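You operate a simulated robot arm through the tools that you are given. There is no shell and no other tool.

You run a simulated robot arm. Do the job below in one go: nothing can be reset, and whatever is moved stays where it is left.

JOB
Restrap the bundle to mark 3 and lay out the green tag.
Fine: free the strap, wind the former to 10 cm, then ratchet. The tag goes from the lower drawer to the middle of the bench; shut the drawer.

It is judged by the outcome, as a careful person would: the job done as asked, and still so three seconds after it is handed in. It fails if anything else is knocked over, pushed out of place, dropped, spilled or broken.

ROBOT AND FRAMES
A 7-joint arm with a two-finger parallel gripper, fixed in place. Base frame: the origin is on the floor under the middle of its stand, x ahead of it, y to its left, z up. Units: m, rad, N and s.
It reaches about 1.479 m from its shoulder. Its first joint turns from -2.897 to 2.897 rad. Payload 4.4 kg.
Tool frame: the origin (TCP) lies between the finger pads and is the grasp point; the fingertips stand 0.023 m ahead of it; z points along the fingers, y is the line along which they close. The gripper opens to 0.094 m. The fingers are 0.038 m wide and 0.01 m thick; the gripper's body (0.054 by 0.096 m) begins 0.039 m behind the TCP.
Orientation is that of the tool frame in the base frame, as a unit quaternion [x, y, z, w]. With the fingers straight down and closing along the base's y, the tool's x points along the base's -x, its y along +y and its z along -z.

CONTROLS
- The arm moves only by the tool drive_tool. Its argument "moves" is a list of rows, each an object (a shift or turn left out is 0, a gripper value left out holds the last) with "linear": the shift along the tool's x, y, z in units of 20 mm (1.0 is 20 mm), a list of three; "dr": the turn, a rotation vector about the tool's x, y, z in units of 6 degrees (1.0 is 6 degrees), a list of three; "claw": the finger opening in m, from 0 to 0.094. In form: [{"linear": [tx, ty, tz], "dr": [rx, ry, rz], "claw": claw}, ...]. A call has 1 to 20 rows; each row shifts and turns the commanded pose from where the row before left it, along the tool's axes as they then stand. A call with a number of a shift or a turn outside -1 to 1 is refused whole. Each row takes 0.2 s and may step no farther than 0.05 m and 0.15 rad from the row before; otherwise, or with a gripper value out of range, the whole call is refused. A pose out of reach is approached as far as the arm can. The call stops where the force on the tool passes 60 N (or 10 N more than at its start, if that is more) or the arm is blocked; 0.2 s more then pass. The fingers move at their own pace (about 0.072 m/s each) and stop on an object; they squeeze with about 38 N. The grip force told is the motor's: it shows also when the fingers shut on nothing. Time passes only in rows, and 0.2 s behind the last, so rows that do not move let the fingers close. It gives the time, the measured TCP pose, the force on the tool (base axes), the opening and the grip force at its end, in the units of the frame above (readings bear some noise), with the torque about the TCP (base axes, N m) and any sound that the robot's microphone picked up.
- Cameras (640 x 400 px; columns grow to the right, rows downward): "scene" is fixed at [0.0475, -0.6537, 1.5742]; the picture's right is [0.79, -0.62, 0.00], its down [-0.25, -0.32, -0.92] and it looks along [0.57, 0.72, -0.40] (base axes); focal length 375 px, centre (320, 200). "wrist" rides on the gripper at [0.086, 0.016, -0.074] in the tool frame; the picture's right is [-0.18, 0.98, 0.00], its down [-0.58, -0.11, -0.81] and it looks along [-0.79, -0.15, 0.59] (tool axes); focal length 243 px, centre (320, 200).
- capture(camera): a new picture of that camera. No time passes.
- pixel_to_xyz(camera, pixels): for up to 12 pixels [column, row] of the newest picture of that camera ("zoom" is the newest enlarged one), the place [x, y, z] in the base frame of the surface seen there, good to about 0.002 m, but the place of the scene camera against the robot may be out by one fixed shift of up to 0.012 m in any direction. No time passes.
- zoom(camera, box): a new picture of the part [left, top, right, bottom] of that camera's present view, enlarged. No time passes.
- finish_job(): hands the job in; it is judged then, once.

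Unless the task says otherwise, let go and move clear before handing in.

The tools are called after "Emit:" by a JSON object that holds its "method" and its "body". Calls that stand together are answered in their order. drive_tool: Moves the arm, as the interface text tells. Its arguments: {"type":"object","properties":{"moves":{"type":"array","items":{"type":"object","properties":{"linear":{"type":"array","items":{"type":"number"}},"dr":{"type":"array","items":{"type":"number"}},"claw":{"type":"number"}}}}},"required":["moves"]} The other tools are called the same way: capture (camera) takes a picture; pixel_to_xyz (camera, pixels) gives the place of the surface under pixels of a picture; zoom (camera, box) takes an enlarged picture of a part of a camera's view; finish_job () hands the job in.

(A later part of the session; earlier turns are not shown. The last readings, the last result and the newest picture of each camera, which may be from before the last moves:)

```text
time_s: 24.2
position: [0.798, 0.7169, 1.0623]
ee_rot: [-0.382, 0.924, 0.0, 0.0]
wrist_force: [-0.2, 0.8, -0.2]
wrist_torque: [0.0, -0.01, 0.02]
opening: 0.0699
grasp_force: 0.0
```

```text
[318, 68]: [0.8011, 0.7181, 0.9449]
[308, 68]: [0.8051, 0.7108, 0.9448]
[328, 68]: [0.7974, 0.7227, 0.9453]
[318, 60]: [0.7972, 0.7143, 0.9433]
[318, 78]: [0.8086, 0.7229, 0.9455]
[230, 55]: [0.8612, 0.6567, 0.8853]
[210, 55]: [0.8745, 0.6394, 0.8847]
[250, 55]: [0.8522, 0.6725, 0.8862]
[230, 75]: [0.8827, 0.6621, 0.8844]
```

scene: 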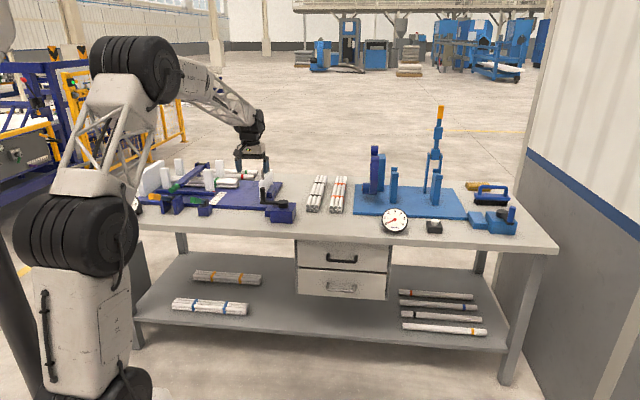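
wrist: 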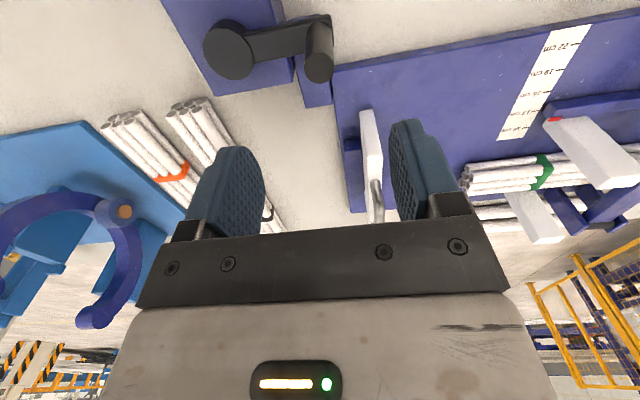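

The handle centre is (0.801, 0.718). I'll trim 3 mm, descend 14 cm and close on it.

Emit:
{"method": "drive_tool", "body": {"moves": [{"linear": [-0.15, -0.06, 1], "claw": 0.07}, {"linear": [0, 0, 1], "claw": 0.07}, {"linear": [0, 0, 1], "claw": 0.07}, {"linear": [0, 0, 1], "claw": 0.07}, {"linear": [0, 0, 1], "claw": 0.07}, {"linear": [0, 0, 1], "claw": 0.07}, {"linear": [0, 0, 1], "claw": 0.07}, {"claw": 0.04}, {"claw": 0.02}, {"claw": 0.0}, {"claw": 0.0}]}}

Emit:
{"method": "capture", "body": {"camera": "wrist"}}

```text
time_s: 26.6
position: [0.8031, 0.7188, 0.9224]
ee_rot: [-0.382, 0.924, 0.001, 0.001]
wrist_force: [-1.0, 0.3, -1.9]
wrist_torque: [0.87, -0.85, 0.03]
opening: 0.0237
grasp_force: 44.7
```

```text
taken
```

wrist: 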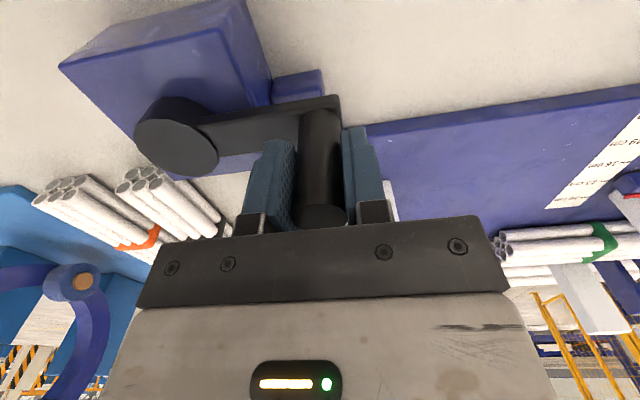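

The crank handle is gripped with near-zero side force. I'll test a 30° clockwise turn (handle away from me, then right) and watch the force and the pointer.

Emit:
{"method": "drive_tool", "body": {"moves": [{"linear": [-0.7725, -0.0675, 0], "claw": 0.0}, {"linear": [-0.7495, -0.201, 0], "claw": 0.0}, {"linear": [-0.703, -0.3275, 0], "claw": 0.0}, {"claw": 0.0}]}}

Emit:
{"method": "capture", "body": {"camera": "wrist"}}

Emit:
{"method": "zoom", "body": {"camera": "scene", "box": [180, 150, 310, 240]}}

```text
time_s: 27.6
position: [0.8412, 0.7438, 0.923]
ee_rot: [-0.384, 0.923, 0.0, 0.0]
wrist_force: [-9.5, 18.8, 9.4]
wrist_torque: [0.15, -0.21, -0.42]
opening: 0.0239
grasp_force: 45.0
```

```text
taken
```

wrist: 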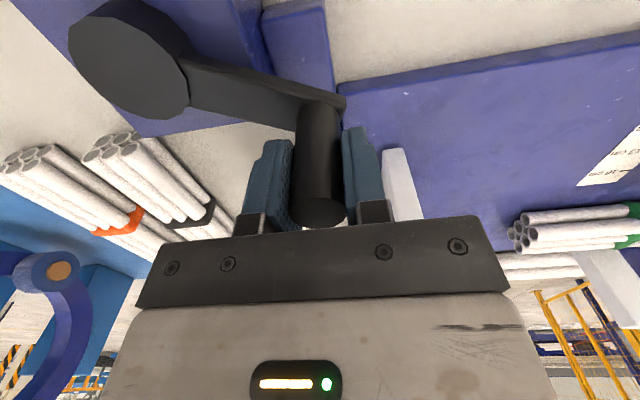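

```text
4.44 times, centred on (245, 195) of scene
```

zoom: 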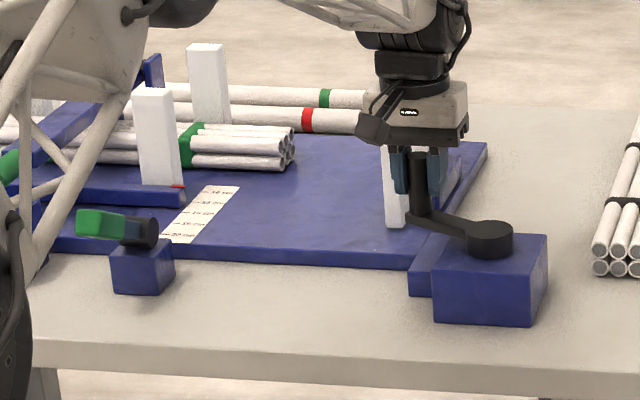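

The crank follows (now about 149°). I'll read the pointer against the ruler in a tight scene zoom.

Emit:
{"method": "zoom", "body": {"camera": "scene", "box": [195, 180, 245, 212]}}

```text
12.50 times, centred on (220, 196) of scene
```

zoom: 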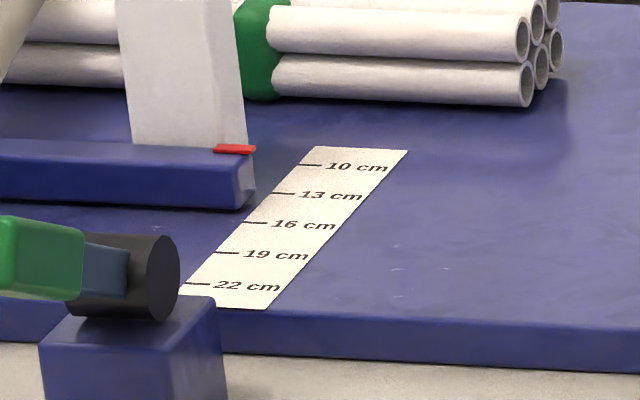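

Emit:
{"method": "pixel_to_xyz", "body": {"camera": "zoom", "pixels": [[235, 149], [222, 149], [248, 149], [310, 164], [284, 193], [257, 222], [228, 252], [197, 283]]}}

```text
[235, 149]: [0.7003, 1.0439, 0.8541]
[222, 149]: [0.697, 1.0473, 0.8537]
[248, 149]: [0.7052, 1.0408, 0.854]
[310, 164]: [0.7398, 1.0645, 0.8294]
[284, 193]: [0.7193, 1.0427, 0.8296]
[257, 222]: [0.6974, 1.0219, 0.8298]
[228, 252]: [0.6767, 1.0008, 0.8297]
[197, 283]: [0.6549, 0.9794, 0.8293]
```

The pointer moved from 13 to about 14.2 cm, so clockwise widens it (~1 cm per 30°). I'll turn counter‑clockwise back to the start and 30° past, then re-read.

Emit:
{"method": "drive_tool", "body": {"moves": [{"linear": [0.703, 0.3275, 0], "claw": 0.0}, {"linear": [0.7495, 0.201, 0], "claw": 0.0}, {"linear": [0.7725, 0.0675, 0], "claw": 0.0}, {"linear": [0.7725, -0.0675, 0], "claw": 0.0}, {"linear": [0.7495, -0.201, 0], "claw": 0.0}, {"linear": [0.703, -0.3275, 0], "claw": 0.0}, {"claw": 0.0}]}}

Emit:
{"method": "zoom", "body": {"camera": "scene", "box": [195, 180, 245, 212]}}

```text
time_s: 29.2
position: [0.778, 0.6801, 0.9211]
ee_rot: [-0.384, 0.923, -0.001, -0.001]
wrist_force: [-40.1, 18.3, 19.2]
wrist_torque: [-0.18, 0.04, 0.43]
opening: 0.0238
grasp_force: 44.8
```

```text
12.50 times, centred on (220, 196) of scene
```

zoom: 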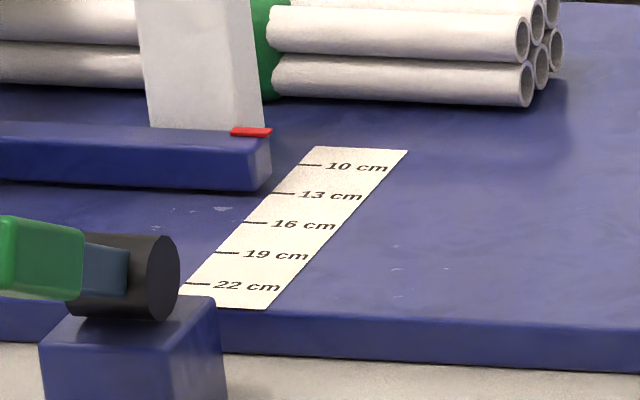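

Emit:
{"method": "pixel_to_xyz", "body": {"camera": "zoom", "pixels": [[252, 132], [240, 132], [264, 132], [310, 164], [284, 193], [257, 222], [228, 252], [197, 283]]}}

```text
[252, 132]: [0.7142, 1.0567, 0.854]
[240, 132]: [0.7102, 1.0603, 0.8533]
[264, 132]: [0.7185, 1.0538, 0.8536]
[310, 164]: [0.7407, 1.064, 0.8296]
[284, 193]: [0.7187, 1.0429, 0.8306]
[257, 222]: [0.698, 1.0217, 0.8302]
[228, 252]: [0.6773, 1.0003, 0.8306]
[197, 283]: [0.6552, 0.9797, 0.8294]
```

The pointer is now at about 12.4 cm, so counter‑clockwise is right (~0.93 cm per 30°). The tool is being pushed outward a bit, so I'll use a slightly larger circle and go on to about 250°.

Emit:
{"method": "drive_tool", "body": {"moves": [{"linear": [0.755, -0.39, 0], "claw": 0.0}, {"linear": [0.56, -0.56, 0], "claw": 0.0}, {"linear": [0.455, -0.65, 0], "claw": 0.0}, {"linear": [0.335, -0.72, 0], "claw": 0.0}, {"claw": 0.0}]}}

Emit:
{"method": "zoom", "body": {"camera": "scene", "box": [195, 180, 245, 212]}}

Emit:
{"method": "capture", "body": {"camera": "wrist"}}

```text
time_s: 30.4
position: [0.7821, 0.6162, 0.9195]
ee_rot: [-0.382, 0.924, 0.0, 0.0]
wrist_force: [-2.9, 1.0, -2.1]
wrist_torque: [-0.29, 0.21, 0.26]
opening: 0.0238
grasp_force: 44.6
```

```text
12.50 times, centred on (220, 196) of scene
```

zoom: 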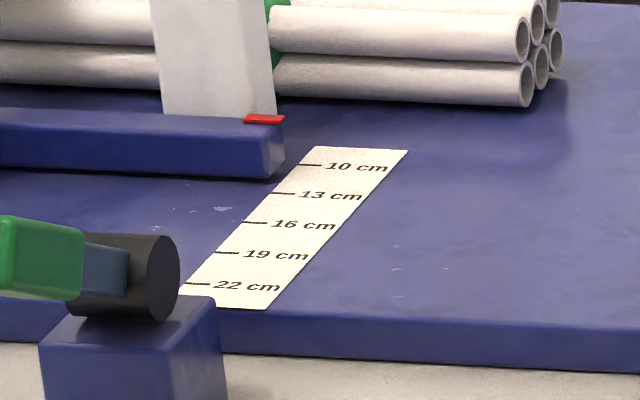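

```text
taken
```

wrist: 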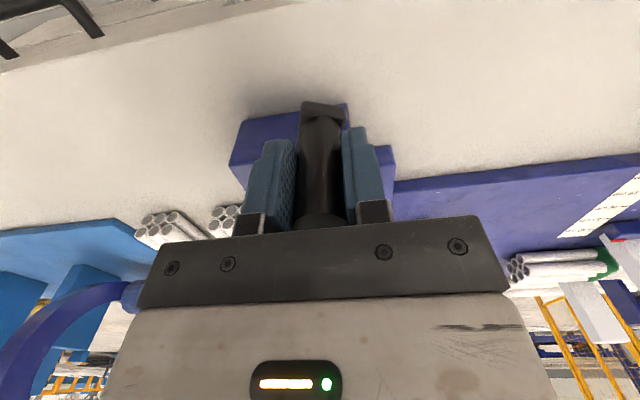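

Emit:
{"method": "pixel_to_xyz", "body": {"camera": "zoom", "pixels": [[264, 119], [252, 119], [276, 119], [310, 164], [284, 193], [257, 222], [228, 252], [197, 283]]}}

```text
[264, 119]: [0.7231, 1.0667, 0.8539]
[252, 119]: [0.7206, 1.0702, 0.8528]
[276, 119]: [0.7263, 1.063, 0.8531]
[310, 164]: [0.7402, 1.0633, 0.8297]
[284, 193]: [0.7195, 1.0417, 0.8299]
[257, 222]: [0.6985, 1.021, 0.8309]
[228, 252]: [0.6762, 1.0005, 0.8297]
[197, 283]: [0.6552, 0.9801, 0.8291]
```

The pointer is at about 10.9 cm and forces are near zero. I'll turn roughly 25° more and re-read.

Emit:
{"method": "drive_tool", "body": {"moves": [{"linear": [0.205, -0.765, 0], "claw": 0.0}, {"linear": [0.07, -0.79, 0], "claw": 0.0}, {"linear": [-0.0175, -0.397, 0], "claw": 0.0}, {"claw": 0.0}]}}

Emit:
{"method": "zoom", "body": {"camera": "scene", "box": [200, 180, 232, 200]}}

```text
time_s: 31.3
position: [0.8008, 0.5902, 0.9213]
ee_rot: [-0.386, 0.922, 0.0, -0.001]
wrist_force: [-18.2, 10.0, 3.8]
wrist_torque: [-0.35, -0.51, 0.17]
opening: 0.024
grasp_force: 44.8
stopped in row 4: the force on the tool passed its limit at 64 N (the readings are from after the stop); the commanded pose is now the measured one
```

```text
16.00 times, centred on (216, 190) of scene
```

zoom: 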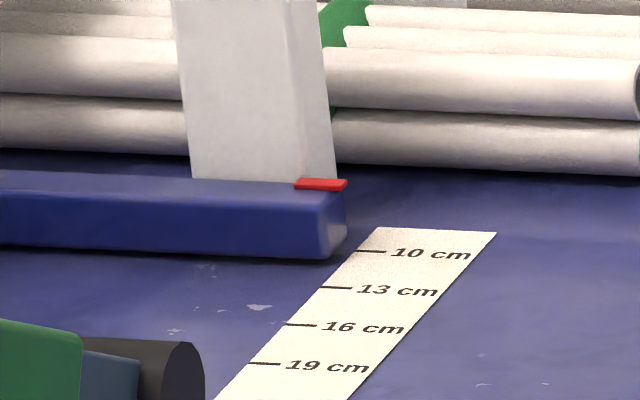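

The move stopped at 64 N. I'll read the pointer and tick positions to see whether the former has reached the bundle or 10 cm.

Emit:
{"method": "pixel_to_xyz", "body": {"camera": "zoom", "pixels": [[320, 184], [305, 184], [335, 184], [370, 251], [335, 287], [300, 324], [264, 363], [375, 251], [340, 287]]}}

Emit:
{"method": "capture", "body": {"camera": "wrist"}}

Emit:
{"method": "zoom", "body": {"camera": "scene", "box": [160, 150, 300, 225]}}

```text
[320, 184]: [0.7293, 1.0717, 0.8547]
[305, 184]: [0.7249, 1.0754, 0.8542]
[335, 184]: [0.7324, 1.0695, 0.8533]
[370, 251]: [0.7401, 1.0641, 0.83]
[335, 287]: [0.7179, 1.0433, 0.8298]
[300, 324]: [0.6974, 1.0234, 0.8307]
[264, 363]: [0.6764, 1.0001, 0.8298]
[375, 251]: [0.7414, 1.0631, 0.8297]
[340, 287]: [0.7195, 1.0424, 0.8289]
```

```text
taken
```

wrist: 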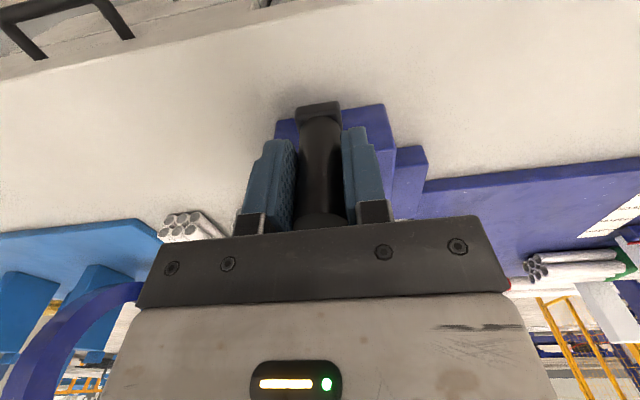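

```text
4.57 times, centred on (230, 188) of scene
```

zoom: 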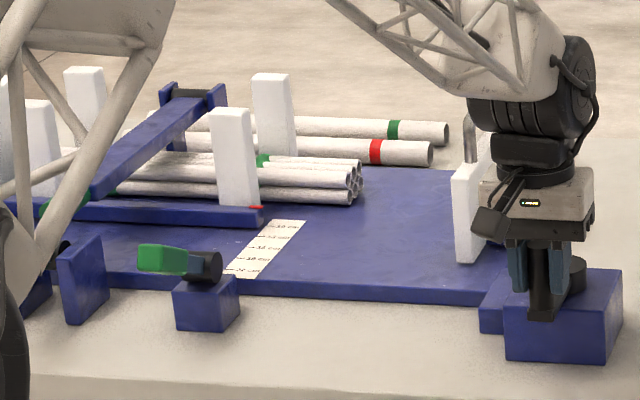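

The pointer reads about 10.24 cm — nearly there, with resistance rising. I'll nudge the crank a few degrees at a time and watch the force.

Emit:
{"method": "drive_tool", "body": {"moves": [{"linear": [0, -0.15, 0], "claw": 0.0}, {"claw": 0.0}]}}

Emit:
{"method": "zoom", "body": {"camera": "scene", "box": [200, 180, 232, 200]}}

```text
time_s: 31.8
position: [0.8007, 0.5894, 0.9207]
ee_rot: [-0.386, 0.923, 0.001, -0.002]
wrist_force: [-16.2, 6.6, 4.6]
wrist_torque: [-0.79, -0.5, 0.09]
opening: 0.0241
grasp_force: 44.7
stopped in row 2: the force on the tool passed its limit at 63 N (the readings are from after the stop); the commanded pose is now the measured one
```

```text
16.00 times, centred on (216, 190) of scene
```

zoom: 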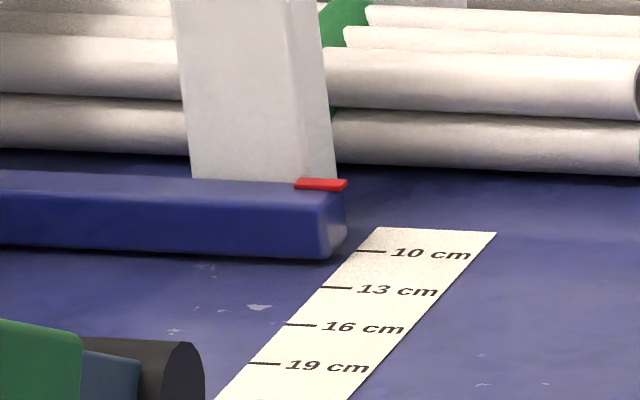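

The crank is now hard against a stop with the pointer at the 10 cm end of the ruler. I'll let go, rise, and view the pointer from nearly overhead with the wrist camera to verify the reading.

Emit:
{"method": "drive_tool", "body": {"moves": [{"linear": [0, 0.05, 0], "claw": 0.03}, {"claw": 0.07}, {"claw": 0.07}, {"linear": [0, 0, -1], "claw": 0.07}, {"linear": [0, 0, -1]}, {"linear": [0, 0, -1]}, {"linear": [0, 0, -1]}, {"linear": [0, 0, -1]}, {"linear": [0, 0, -1]}, {"linear": [0, 0, -1]}, {"linear": [0, 1, -1]}, {"linear": [0, 1, -1]}, {"linear": [0, 1, -1]}, {"linear": [0, 1, 0]}, {"linear": [0, 1, 0]}, {"linear": [0, 1, 0]}, {"linear": [0, 1, 0]}, {"linear": [0, 1, 0]}, {"linear": [0, 1, 0]}, {"linear": [0, 1, 0]}]}}

Emit:
{"method": "capture", "body": {"camera": "wrist"}}

Emit:
{"method": "zoom", "body": {"camera": "scene", "box": [200, 180, 232, 200]}}

```text
time_s: 36.0
position: [0.6613, 0.73, 1.1224]
ee_rot: [-0.385, 0.923, 0.002, -0.001]
wrist_force: [-0.6, 0.5, 0.5]
wrist_torque: [-0.02, 0.02, 0.01]
opening: 0.0699
grasp_force: 0.3
```

```text
taken
```

wrist: 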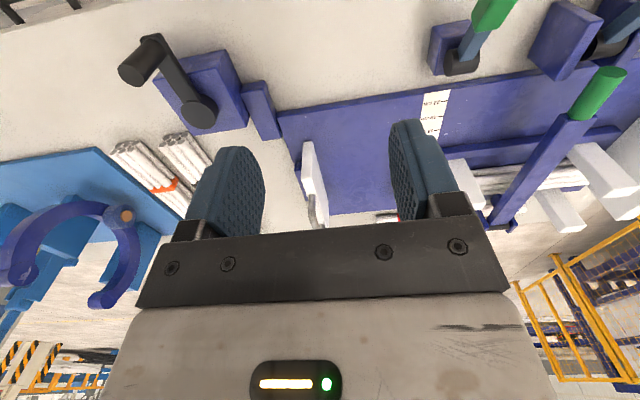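

```text
16.00 times, centred on (216, 190) of scene
```

zoom: 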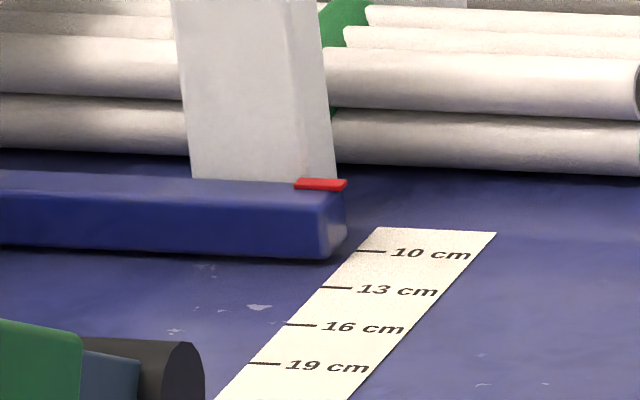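

The pointer looks aligned with the 10 cm mark region, and the crank has stayed put. I'll go closer above the pointer for an accurate wrist reading.

Emit:
{"method": "drive_tool", "body": {"moves": [{"linear": [-0.3, 1, 0], "claw": 0.094}, {"linear": [-0.3, 1, 0]}, {"linear": [-0.3, 1, 0]}, {"linear": [-0.3, 1, 0]}, {"linear": [-0.3, 1, 0]}, {"linear": [-0.3, 1, 0]}, {"linear": [-0.3, 1, 0]}, {"linear": [-0.3, 1, 0]}, {"linear": [-0.3, 1, 0]}, {"linear": [-0.3, 0, 0.8]}, {"linear": [0, 0, 0.8]}, {"linear": [0, 0, 0.8]}]}}

Emit:
{"method": "capture", "body": {"camera": "wrist"}}

Emit:
{"method": "zoom", "body": {"camera": "wrist", "box": [270, 20, 430, 120]}}

```text
time_s: 38.6
position: [0.5724, 0.8987, 1.0746]
ee_rot: [-0.385, 0.923, 0.001, -0.001]
wrist_force: [-0.3, -0.8, 0.5]
wrist_torque: [0.03, 0.04, -0.02]
opening: 0.0945
grasp_force: 0.0
```

```text
taken
```

wrist: 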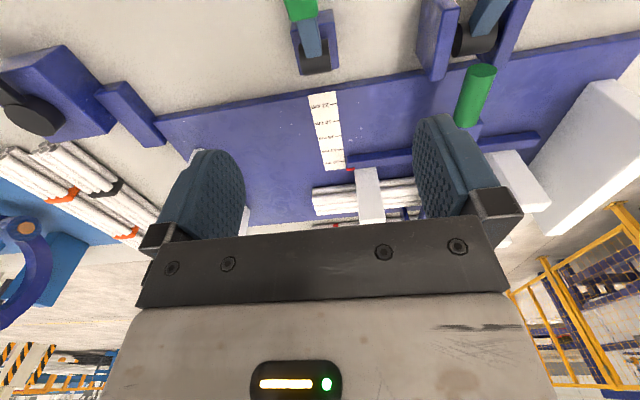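

```text
4.00 times, centred on (350, 70) of wrist
```

zoom: 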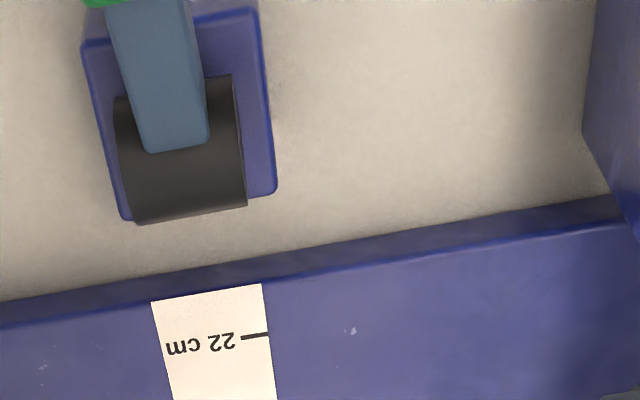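

Emit:
{"method": "zoom", "body": {"camera": "wrist", "box": [290, 80, 400, 200]}}

```text
3.33 times, centred on (345, 140) of wrist
```

zoom: 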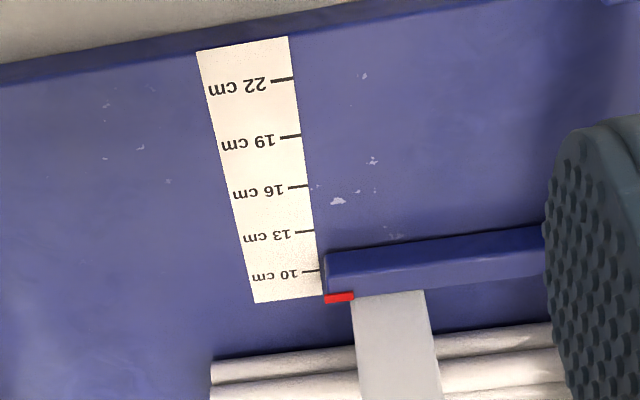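

Emit:
{"method": "pixel_to_xyz", "body": {"camera": "zoom", "pixels": [[312, 270], [306, 231], [298, 186], [290, 135], [282, 79], [330, 298], [338, 298], [346, 297], [334, 295], [338, 301], [344, 294]]}}

```text
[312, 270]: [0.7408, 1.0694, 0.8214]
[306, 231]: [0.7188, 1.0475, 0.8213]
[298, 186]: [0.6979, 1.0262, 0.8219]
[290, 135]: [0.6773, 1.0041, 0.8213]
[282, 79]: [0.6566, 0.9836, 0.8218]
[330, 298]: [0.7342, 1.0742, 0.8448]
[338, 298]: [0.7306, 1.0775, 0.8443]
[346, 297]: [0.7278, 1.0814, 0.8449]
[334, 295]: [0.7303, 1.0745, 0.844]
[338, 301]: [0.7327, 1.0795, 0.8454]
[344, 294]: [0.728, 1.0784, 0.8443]
```

Seen by the wrist camera the pointer is at v≈1.279 against the 10 cm tick at 1.280 — the former is set to 10 cm. Now I'll move over the orange lever, which should be the ratchet.

Emit:
{"method": "drive_tool", "body": {"moves": [{"linear": [0.65, 1, 0], "claw": 0.094}, {"linear": [0.65, 1, 0]}, {"linear": [0.65, 1, 0]}, {"linear": [0.65, 1, 0]}, {"linear": [0.65, 1, 0]}, {"linear": [0.65, 1, 0]}, {"linear": [0.65, 1, 0]}, {"linear": [0, 0.2, 0]}]}}

Emit:
{"method": "capture", "body": {"camera": "wrist"}}

Emit:
{"method": "zoom", "body": {"camera": "wrist", "box": [260, 0, 400, 120]}}

```text
time_s: 40.4
position: [0.4065, 0.9345, 1.0731]
ee_rot: [-0.385, 0.923, 0.001, -0.002]
wrist_force: [-1.0, 0.1, -0.4]
wrist_torque: [0.01, -0.02, 0.03]
opening: 0.0938
grasp_force: 0.1
```

```text
taken
```

wrist: 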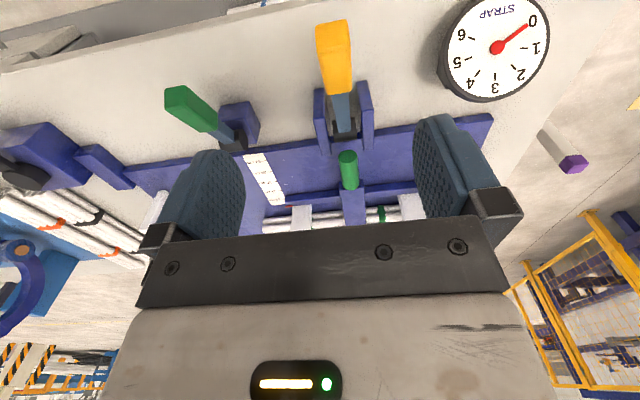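

```text
3.33 times, centred on (330, 60) of wrist
```

zoom: 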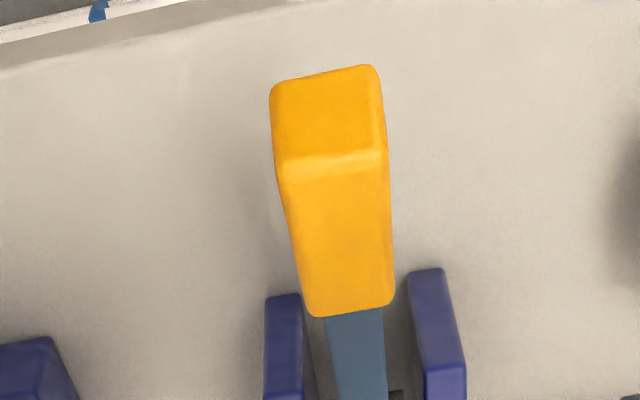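

The orange handle is at wrist (333, 60) between the fork cheeks, and the gauge at (500, 45) shows 0. I'll measure the handle.

Emit:
{"method": "pixel_to_xyz", "body": {"camera": "zoom", "pixels": [[330, 110], [290, 170], [335, 170], [380, 165], [345, 230], [310, 300], [350, 300], [388, 295], [360, 360], [285, 310], [435, 285], [330, 75]]}}

Emit:
{"method": "pixel_to_xyz", "body": {"camera": "wrist", "pixels": [[346, 130], [330, 125], [360, 120], [348, 160], [345, 185]]}}

```text
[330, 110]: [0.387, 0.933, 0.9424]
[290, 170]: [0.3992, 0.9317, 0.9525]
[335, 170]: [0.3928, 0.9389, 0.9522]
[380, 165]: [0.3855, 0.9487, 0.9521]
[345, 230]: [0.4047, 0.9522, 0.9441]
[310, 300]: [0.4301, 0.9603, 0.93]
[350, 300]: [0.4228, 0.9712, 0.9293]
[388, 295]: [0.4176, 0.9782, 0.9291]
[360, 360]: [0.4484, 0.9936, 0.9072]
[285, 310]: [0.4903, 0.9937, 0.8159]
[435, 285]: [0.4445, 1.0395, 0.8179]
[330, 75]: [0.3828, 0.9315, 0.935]
```

```text
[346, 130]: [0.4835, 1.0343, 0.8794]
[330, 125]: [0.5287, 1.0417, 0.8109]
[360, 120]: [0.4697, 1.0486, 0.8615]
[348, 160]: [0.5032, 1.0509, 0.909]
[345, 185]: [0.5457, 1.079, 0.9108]
```

The orange handle's centre is about u=-0.386, v=0.958, z=0.929, with its pivot near v=1.08, z=0.865. I'll straddle its upper part and grip.

Emit:
{"method": "drive_tool", "body": {"moves": [{"linear": [-0.25, 0.32, 0.75], "claw": 0.08}, {"linear": [-0.25, 0.31, 1], "claw": 0.08}, {"linear": [0, 0, 1], "claw": 0.08}, {"linear": [0, 0, 1], "claw": 0.08}, {"linear": [0, 0, 1], "claw": 0.08}, {"linear": [0, 0, 1], "claw": 0.08}, {"linear": [0, 0, 1], "claw": 0.08}, {"claw": 0.05}, {"claw": 0.03}, {"claw": 0.0}, {"claw": 0.0}]}}

Emit:
{"method": "capture", "body": {"camera": "wrist"}}

```text
time_s: 42.8
position: [0.4066, 0.9505, 0.9397]
ee_rot: [-0.385, 0.923, 0.0, -0.002]
wrist_force: [19.8, -37.5, 3.3]
wrist_torque: [-0.8, -0.23, -0.67]
opening: 0.0272
grasp_force: 44.9
```

```text
taken
```

wrist: 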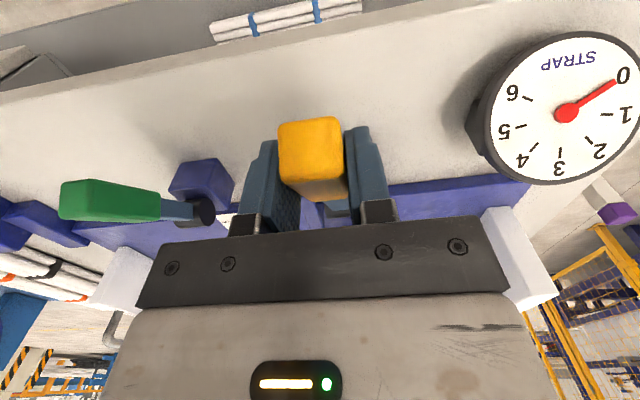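

The gauge (575, 110) is visible while I hold the lever. I'll relieve the side force and press the lever down about 18° along its arc, then check.

Emit:
{"method": "drive_tool", "body": {"moves": [{"linear": [0, -0.12, 0], "claw": 0.0}, {"linear": [0.35, 0, 0.63], "claw": 0.0}, {"linear": [0.29, 0, 0.68], "claw": 0.0}, {"linear": [0.215, 0, 0.71], "claw": 0.0}, {"claw": 0.0}]}}

Emit:
{"method": "capture", "body": {"camera": "wrist"}}

```text
time_s: 44.0
position: [0.3931, 0.9373, 0.8999]
ee_rot: [-0.386, 0.922, 0.002, -0.001]
wrist_force: [-2.3, 33.1, 5.5]
wrist_torque: [0.82, -1.01, -1.32]
opening: 0.0268
grasp_force: 45.0
```

```text
taken
```

wrist: 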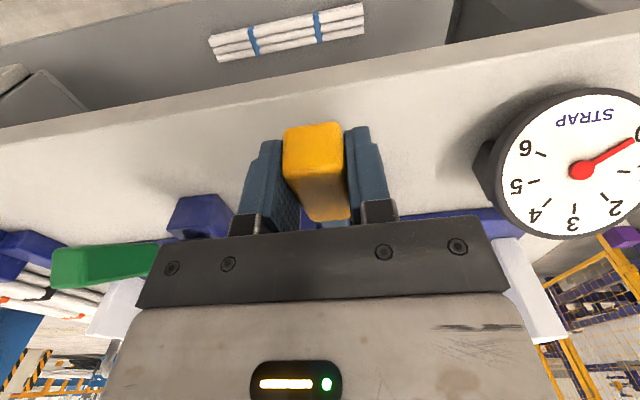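

Gauge still at 0, lever following with small resistance. I'll continue the stroke down.

Emit:
{"method": "drive_tool", "body": {"moves": [{"linear": [0.07, 0.05, 0.73], "claw": 0.0}, {"linear": [0.02, 0, 0.74], "claw": 0.0}, {"linear": [-0.03, 0, 0.74], "claw": 0.0}, {"claw": 0.0}]}}

Emit:
{"method": "capture", "body": {"camera": "wrist"}}

```text
time_s: 45.0
position: [0.3929, 0.9372, 0.8548]
ee_rot: [-0.385, 0.923, 0.0, -0.001]
wrist_force: [-7.3, 5.8, 10.6]
wrist_torque: [0.73, -0.61, -0.94]
opening: 0.0263
grasp_force: 45.2
```

```text
taken
```

wrist: 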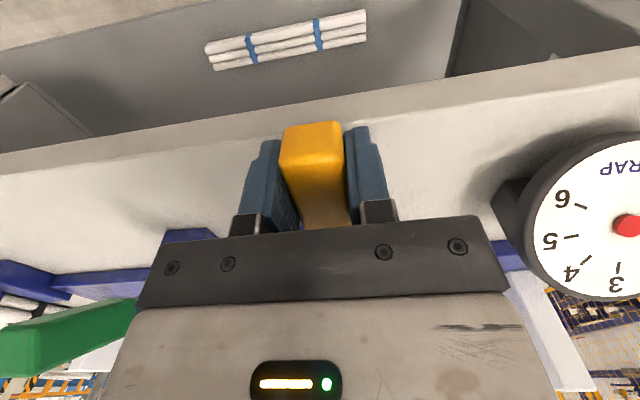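

No click so far at about -4°. I'll press another ~14 mm, keeping the tips above the bench.

Emit:
{"method": "drive_tool", "body": {"moves": [{"linear": [-0.08, 0, 0.4], "claw": 0.0}, {"linear": [-0.1, 0, 0.35], "claw": 0.0}, {"claw": 0.0}]}}

Emit:
{"method": "capture", "body": {"camera": "wrist"}}

Emit:
{"method": "zoom", "body": {"camera": "scene", "box": [100, 160, 240, 230]}}

```text
time_s: 45.8
position: [0.3938, 0.9389, 0.8389]
ee_rot: [-0.386, 0.922, 0.001, -0.003]
wrist_force: [-25.4, -6.4, 9.2]
wrist_torque: [0.72, -0.58, -1.13]
opening: 0.0268
grasp_force: 44.8
```

```text
taken
```

wrist: 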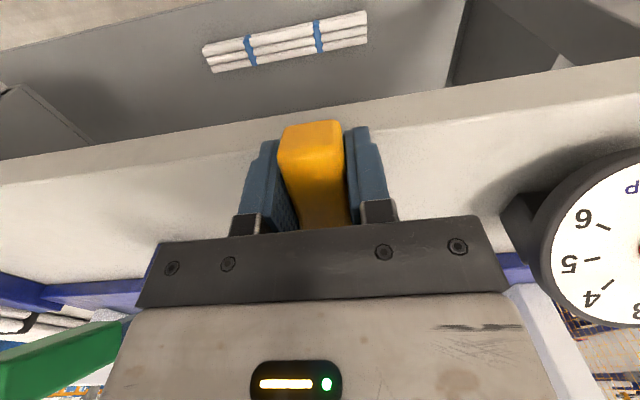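

```text
4.57 times, centred on (170, 195) of scene
```

zoom: 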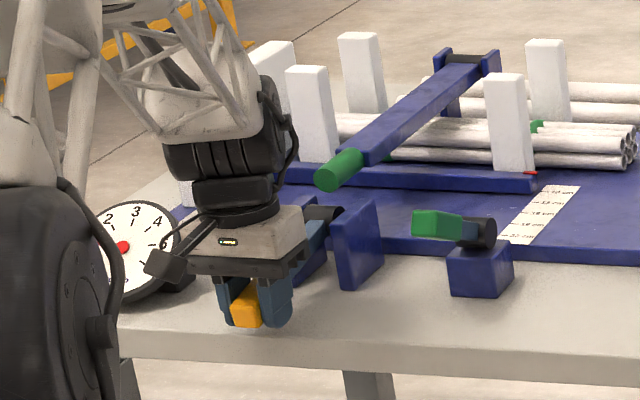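

No stop yet and fingertips are ~15 mm above the bench. I'll press a little more, easing toward the robot.

Emit:
{"method": "drive_tool", "body": {"moves": [{"linear": [0.0, 0, 0.25], "claw": 0.0}, {"linear": [0.0, 0, 0.2], "claw": 0.0}, {"claw": 0.0}]}}

```text
time_s: 46.6
position: [0.3968, 0.9408, 0.8336]
ee_rot: [-0.385, 0.923, 0.002, 0.0]
wrist_force: [-9.8, 3.5, 35.0]
wrist_torque: [0.2, 0.3, -1.68]
opening: 0.0269
grasp_force: 44.9
```

Upward force jumped to 35 N: the lever is at its lower stop. I'll bring it back up along the arc to its start and read the gauge.

Emit:
{"method": "drive_tool", "body": {"moves": [{"linear": [0.1, 0, -0.83], "claw": 0.0}, {"linear": [0.04, 0, -0.74], "claw": 0.0}, {"linear": [-0.04, 0, -0.74], "claw": 0.0}, {"linear": [-0.115, 0, -0.735], "claw": 0.0}, {"linear": [-0.19, 0, -0.715], "claw": 0.0}, {"linear": [-0.27, 0, -0.69], "claw": 0.0}, {"linear": [-0.275, 0, -0.555], "claw": 0.0}, {"claw": 0.0}]}}

Emit:
{"method": "capture", "body": {"camera": "wrist"}}

```text
time_s: 48.4
position: [0.4064, 0.9503, 0.93]
ee_rot: [-0.384, 0.923, 0.002, -0.001]
wrist_force: [-11.8, 15.7, -12.1]
wrist_torque: [-1.17, 0.72, -0.7]
opening: 0.0267
grasp_force: 45.6
```

```text
taken
```

wrist: 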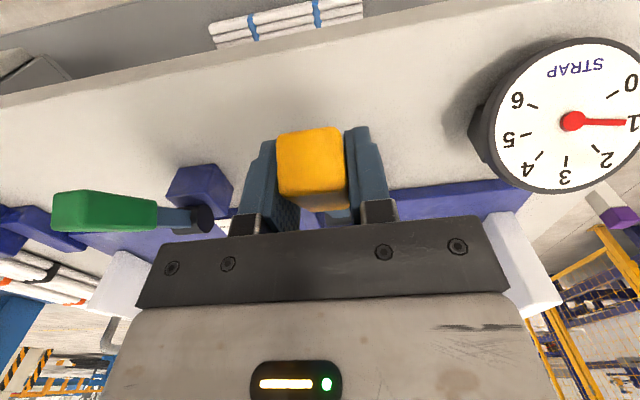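

The gauge now reads 1, so one full stroke adds one mark. I'll do one more full stroke and check again.

Emit:
{"method": "drive_tool", "body": {"moves": [{"linear": [-0.05, 0, -0.3], "claw": 0.0}, {"linear": [0.35, 0, 0.6], "claw": 0.0}, {"linear": [0.29, 0, 0.66], "claw": 0.0}, {"linear": [0.19, 0, 0.7], "claw": 0.0}, {"linear": [0.08, 0, 0.72], "claw": 0.0}, {"linear": [0.02, 0, 0.74], "claw": 0.0}, {"linear": [-0.03, 0, 0.74], "claw": 0.0}, {"linear": [-0.07, 0, 0.55], "claw": 0.0}, {"linear": [-0.08, 0, 0.35], "claw": 0.0}, {"linear": [0, 0, 0.17], "claw": 0.0}, {"claw": 0.0}, {"linear": [0.1, 0, -0.83], "claw": 0.0}, {"linear": [0.04, 0, -0.74], "claw": 0.0}, {"linear": [-0.04, 0, -0.74], "claw": 0.0}, {"linear": [-0.115, 0, -0.735], "claw": 0.0}, {"linear": [-0.19, 0, -0.715], "claw": 0.0}, {"linear": [-0.27, 0, -0.69], "claw": 0.0}, {"linear": [-0.25, 0, -0.555], "claw": 0.0}, {"claw": 0.0}]}}

Emit:
{"method": "capture", "body": {"camera": "wrist"}}

```text
time_s: 52.4
position: [0.405, 0.9498, 0.9287]
ee_rot: [-0.385, 0.923, 0.0, -0.004]
wrist_force: [-17.8, 4.5, -33.3]
wrist_torque: [-0.39, -0.88, -1.52]
opening: 0.027
grasp_force: 46.0
```

```text
taken
```

wrist: 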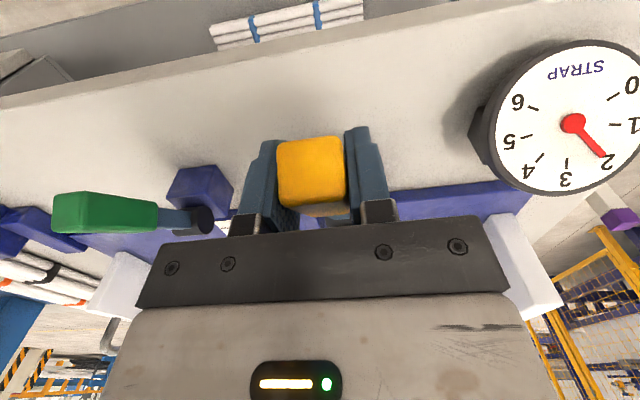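

The gauge reads 2. The lever has slipped a little in the grip (33 N down), so I'll reopen, rise 8 mm, regrip, and then make the last stroke.

Emit:
{"method": "drive_tool", "body": {"moves": [{"claw": 0.05}, {"claw": 0.05}, {"linear": [0, 0, -0.35], "claw": 0.05}, {"claw": 0.03}, {"claw": 0.0}, {"claw": 0.0}]}}

Emit:
{"method": "capture", "body": {"camera": "wrist"}}

```text
time_s: 53.8
position: [0.4053, 0.9513, 0.9382]
ee_rot: [-0.385, 0.923, 0.002, -0.002]
wrist_force: [-1.7, 4.5, 1.1]
wrist_torque: [-0.13, -0.43, -1.08]
opening: 0.0267
grasp_force: 44.9
```

```text
taken
```

wrist: 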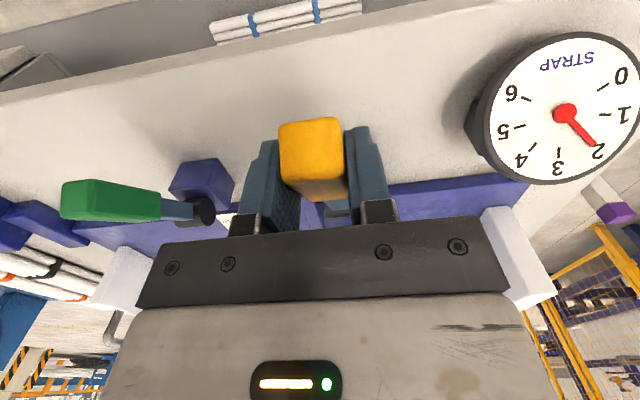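

Regripped cleanly with gauge at 2. Now the third stroke.

Emit:
{"method": "drive_tool", "body": {"moves": [{"linear": [0.35, 0, 0.63], "claw": 0.0}, {"linear": [0.29, 0, 0.68], "claw": 0.0}, {"linear": [0.2, 0, 0.71], "claw": 0.0}, {"linear": [0.08, 0, 0.73], "claw": 0.0}, {"linear": [0.02, 0, 0.74], "claw": 0.0}, {"linear": [-0.03, 0, 0.74], "claw": 0.0}, {"linear": [-0.07, 0, 0.55], "claw": 0.0}, {"linear": [-0.08, 0, 0.35], "claw": 0.0}, {"linear": [0, 0, 0.2], "claw": 0.0}, {"claw": 0.0}, {"linear": [0.1, 0, -0.83], "claw": 0.0}, {"linear": [0.04, 0, -0.74], "claw": 0.0}, {"linear": [-0.04, 0, -0.74], "claw": 0.0}, {"linear": [-0.115, 0, -0.735], "claw": 0.0}, {"linear": [-0.19, 0, -0.715], "claw": 0.0}, {"linear": [-0.27, 0, -0.69], "claw": 0.0}, {"linear": [-0.2, 0, -0.4], "claw": 0.0}, {"claw": 0.0}]}}

Emit:
{"method": "capture", "body": {"camera": "wrist"}}

```text
time_s: 57.6
position: [0.4041, 0.9492, 0.9299]
ee_rot: [-0.386, 0.923, 0.001, -0.002]
wrist_force: [-24.0, 10.8, -4.8]
wrist_torque: [-1.14, 0.79, -0.78]
opening: 0.0267
grasp_force: 45.2
```

```text
taken
```

wrist: 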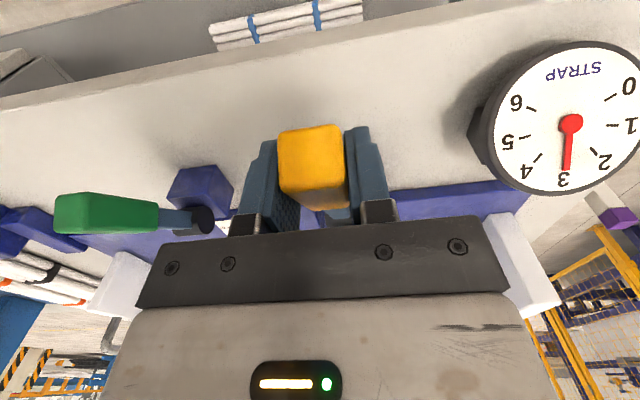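

The gauge reads 3. I'll let go, rise clear, and verify the rig's final state from both cameras.

Emit:
{"method": "drive_tool", "body": {"moves": [{"linear": [0, 0, 0], "claw": 0.05}, {"claw": 0.08}, {"claw": 0.08}, {"linear": [0, 0, -1], "claw": 0.08}, {"linear": [0, 0, -1]}, {"linear": [0, 0, -1]}, {"linear": [0, 0, -1]}, {"linear": [0.3, 0, -1]}, {"linear": [0.3, 0, -1]}, {"linear": [0.5, 0, -1]}, {"linear": [0.5, 0, -1]}, {"linear": [1, -0.5, -0.5]}, {"linear": [1, -0.5, 0]}, {"linear": [1, -0.5, 0]}, {"linear": [1, -0.5, 0]}, {"linear": [1, -0.5, 0]}, {"linear": [1, -0.5, 0]}]}}

Emit:
{"method": "capture", "body": {"camera": "wrist"}}

Emit:
{"method": "capture", "body": {"camera": "scene"}}

Emit:
{"method": "zoom", "body": {"camera": "scene", "box": [100, 150, 310, 240]}}

```text
time_s: 61.2
position: [0.3428, 0.8001, 1.0984]
ee_rot: [-0.385, 0.923, -0.001, -0.002]
wrist_force: [0.3, 0.1, -0.6]
wrist_torque: [-0.04, -0.01, -0.04]
opening: 0.0798
grasp_force: 0.1
```

```text
taken
```

wrist: 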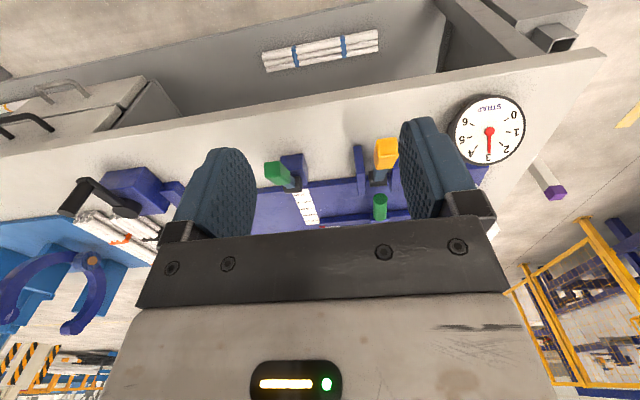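

```text
taken
```

scene: 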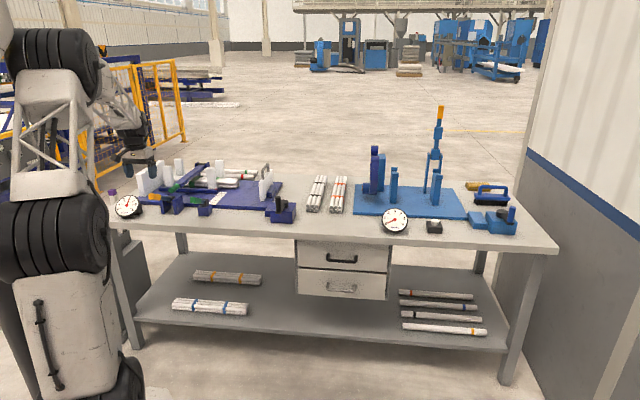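

```text
3.05 times, centred on (205, 195) of scene
```

zoom: 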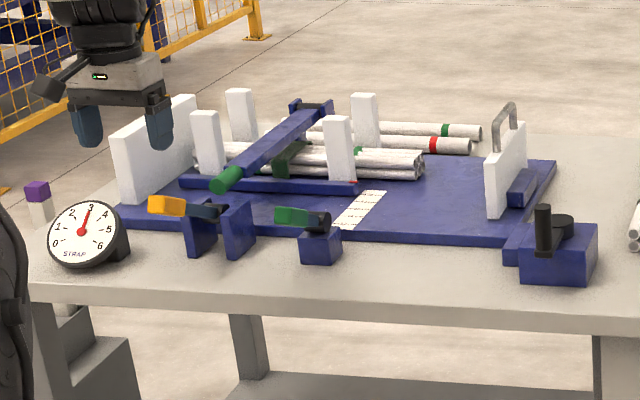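

The gauge reads 3 and the strap is round the bundle again. I'll double-check the pointer and look at the drawers.

Emit:
{"method": "zoom", "body": {"camera": "scene", "box": [200, 180, 232, 200]}}

Emit:
{"method": "zoom", "body": {"camera": "scene", "box": [285, 230, 400, 305]}}

```text
16.00 times, centred on (216, 190) of scene
```

zoom: 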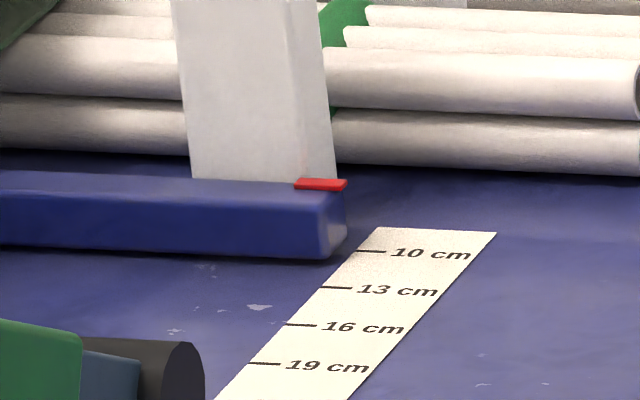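

```text
5.33 times, centred on (342, 268) of scene
```

zoom: 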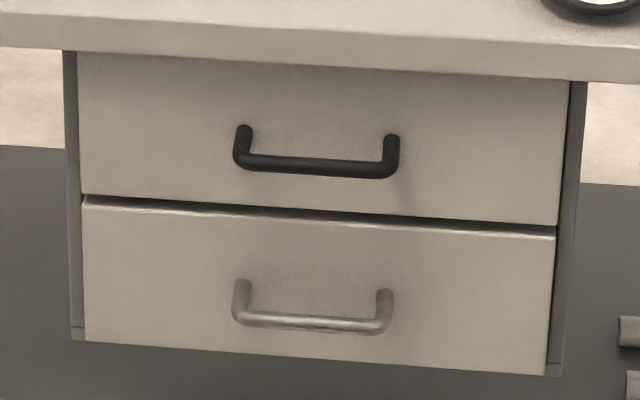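

Emit:
{"method": "pixel_to_xyz", "body": {"camera": "zoom", "pixels": [[310, 325], [260, 318], [360, 328], [240, 300], [385, 310], [310, 250], [120, 230], [540, 260], [310, 355], [320, 166], [100, 70], [560, 100]]}}

Emit:
{"method": "pixel_to_xyz", "body": {"camera": "scene", "pixels": [[300, 240], [389, 245], [300, 292], [385, 298], [300, 220], [330, 217], [350, 220], [300, 180], [420, 180], [530, 200], [240, 160], [355, 185]]}}

```text
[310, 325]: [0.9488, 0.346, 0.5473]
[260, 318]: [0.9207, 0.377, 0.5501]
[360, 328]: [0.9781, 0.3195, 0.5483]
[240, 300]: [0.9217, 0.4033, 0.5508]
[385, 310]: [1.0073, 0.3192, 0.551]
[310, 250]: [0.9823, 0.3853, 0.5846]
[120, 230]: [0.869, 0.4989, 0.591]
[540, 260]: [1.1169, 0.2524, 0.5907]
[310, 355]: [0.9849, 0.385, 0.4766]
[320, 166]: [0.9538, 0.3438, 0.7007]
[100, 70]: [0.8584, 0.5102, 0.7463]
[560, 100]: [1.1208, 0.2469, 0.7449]
```

```text
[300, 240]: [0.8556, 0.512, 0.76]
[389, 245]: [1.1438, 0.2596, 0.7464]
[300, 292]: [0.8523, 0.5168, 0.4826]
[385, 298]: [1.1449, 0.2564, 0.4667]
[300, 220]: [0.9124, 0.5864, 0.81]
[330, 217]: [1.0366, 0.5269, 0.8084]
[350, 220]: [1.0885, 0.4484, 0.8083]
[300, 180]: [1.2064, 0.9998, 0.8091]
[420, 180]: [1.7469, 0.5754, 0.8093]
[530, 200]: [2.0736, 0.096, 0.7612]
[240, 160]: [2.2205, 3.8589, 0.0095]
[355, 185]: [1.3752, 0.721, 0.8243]
```

The former still points at 10 cm. The lower handle bar is at about u=0.427, v=0.922, z=0.540 (5 cm off the drawer front), so I'll move in front of the drawers, still high, before turning the gripper forward.

Emit:
{"method": "drive_tool", "body": {"moves": [{"linear": [0.4, -1, 0], "claw": 0.08}, {"linear": [0.4, -1, 0]}, {"linear": [0.4, -1, 0]}, {"linear": [0.4, -1, 0]}, {"linear": [0.4, -1, 0]}, {"linear": [0.4, -1, 0]}, {"linear": [0.4, -1, 0]}, {"linear": [0.4, -1, 0]}, {"linear": [0.4, -1, 0]}, {"linear": [0.4, -1, 0]}, {"linear": [0.4, -1, 0]}, {"linear": [0.4, -1, 0]}, {"linear": [0.4, -1, 0]}, {"linear": [0.4, -1, 0]}, {"linear": [0, -1, 0]}, {"linear": [0, -1, 0]}, {"linear": [0, -1, 0]}, {"linear": [0, -1, 0]}, {"linear": [0, -1, 0]}, {"linear": [0, -1, 0]}]}}

Emit:
{"method": "drive_tool", "body": {"moves": [{"linear": [0, -1, 0]}, {"linear": [0, -1, 0]}, {"linear": [0, -1, 0]}, {"linear": [0, -1, 0]}, {"linear": [0, -1, 0]}, {"linear": [0, -1, 0]}, {"linear": [0, -1, 0]}, {"linear": [0, -1, 0]}, {"linear": [0, -1, 0]}, {"linear": [0, -1, 0]}, {"linear": [0, -1, 0]}, {"linear": [0, -1, 0]}, {"linear": [0, -1, 0]}, {"linear": [0, -1, 0]}, {"linear": [0, -1, 0]}, {"linear": [0, -1, 0]}, {"linear": [0, -1, 0]}]}}

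Emit:
{"method": "capture", "body": {"camera": "wrist"}}

Emit:
{"method": "capture", "body": {"camera": "scene"}}

```text
time_s: 65.4
position: [0.5474, 0.4393, 1.0997]
ee_rot: [-0.385, 0.923, 0.002, -0.001]
wrist_force: [0.3, -0.5, 0.9]
wrist_torque: [-0.01, 0.0, 0.01]
opening: 0.0799
grasp_force: 0.0
```

```text
time_s: 69.0
position: [0.7891, 0.2, 1.0984]
ee_rot: [-0.385, 0.923, 0.001, -0.001]
wrist_force: [0.1, 0.0, 0.9]
wrist_torque: [-0.02, -0.01, 0.0]
opening: 0.08
grasp_force: 0.1
```

```text
taken
```

wrist: 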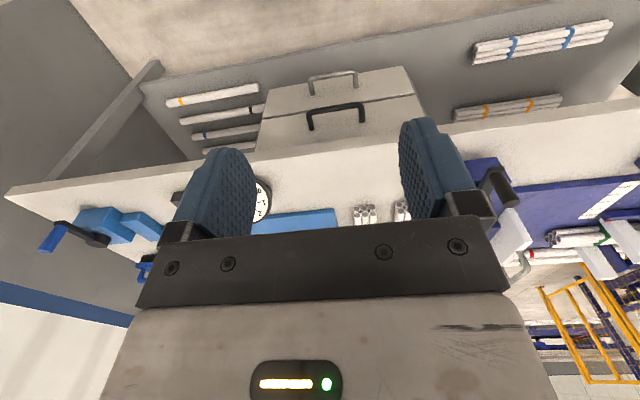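

```text
taken
```

scene: 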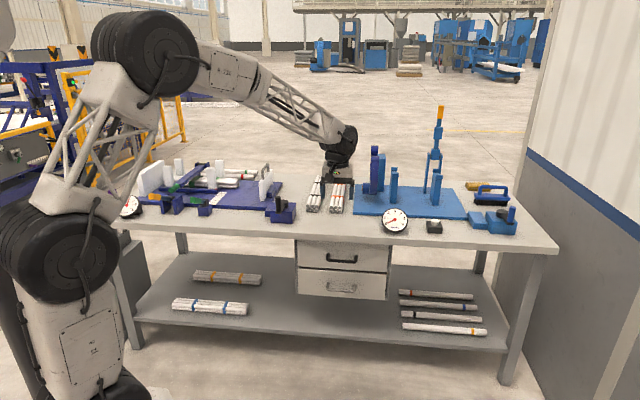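

The drawers are in view at wrist (340, 90). I'll measure the lower handle with the wrist camera.

Emit:
{"method": "zoom", "body": {"camera": "wrist", "box": [250, 50, 440, 160]}}

```text
3.37 times, centred on (345, 105) of wrist
```

zoom: 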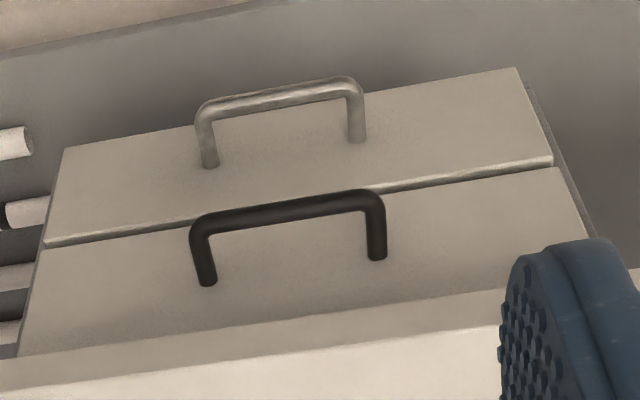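

Emit:
{"method": "pixel_to_xyz", "body": {"camera": "zoom", "pixels": [[280, 95], [230, 105], [330, 87], [205, 125], [357, 110], [210, 162], [358, 138], [120, 170], [460, 120], [285, 205], [240, 214], [340, 200]]}}

```text
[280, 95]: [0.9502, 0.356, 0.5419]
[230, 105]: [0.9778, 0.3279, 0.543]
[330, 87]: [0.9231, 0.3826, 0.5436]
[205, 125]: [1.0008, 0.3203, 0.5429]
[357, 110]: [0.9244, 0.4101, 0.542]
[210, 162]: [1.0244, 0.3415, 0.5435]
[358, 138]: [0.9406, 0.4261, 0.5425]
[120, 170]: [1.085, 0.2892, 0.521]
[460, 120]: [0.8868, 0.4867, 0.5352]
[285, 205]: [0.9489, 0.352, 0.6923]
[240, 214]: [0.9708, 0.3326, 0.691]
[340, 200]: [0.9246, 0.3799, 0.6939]
```

The lower bar is centred at about u=0.422, v=0.926, z=0.537. I'll pitch the gripper forward (90° about its y) here in free space.

Emit:
{"method": "drive_tool", "body": {"moves": [{"dr": [0, -1, 0]}, {"dr": [0, -1, 0]}, {"dr": [0, -1, 0]}, {"dr": [0, -1, 0]}, {"dr": [0, -1, 0]}, {"dr": [0, -1, 0]}, {"dr": [0, -1, 0]}, {"dr": [0, -1, 0]}, {"dr": [0, -1, 0]}, {"dr": [0, -1, 0]}, {"dr": [0, -1, 0]}, {"dr": [0, -1, 0]}, {"dr": [0, -1, 0]}, {"dr": [0, -1, 0]}, {"dr": [0, -1, 0]}, {}]}}

Emit:
{"method": "capture", "body": {"camera": "scene"}}

Emit:
{"method": "capture", "body": {"camera": "wrist"}}

```text
time_s: 72.4
position: [0.7883, 0.2002, 1.0971]
ee_rot: [-0.272, 0.653, 0.274, 0.652]
wrist_force: [0.0, -0.5, 0.3]
wrist_torque: [-0.01, -0.02, 0.0]
opening: 0.0799
grasp_force: 0.0
```

```text
taken
```

scene: 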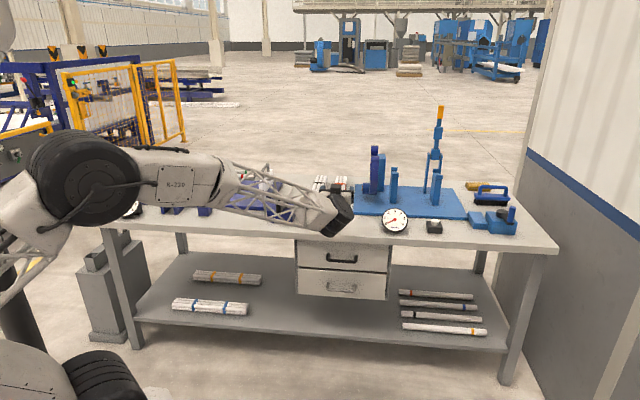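

```text
taken
```

wrist: 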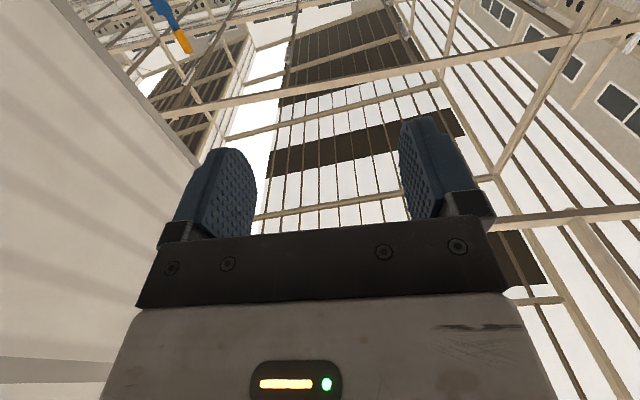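

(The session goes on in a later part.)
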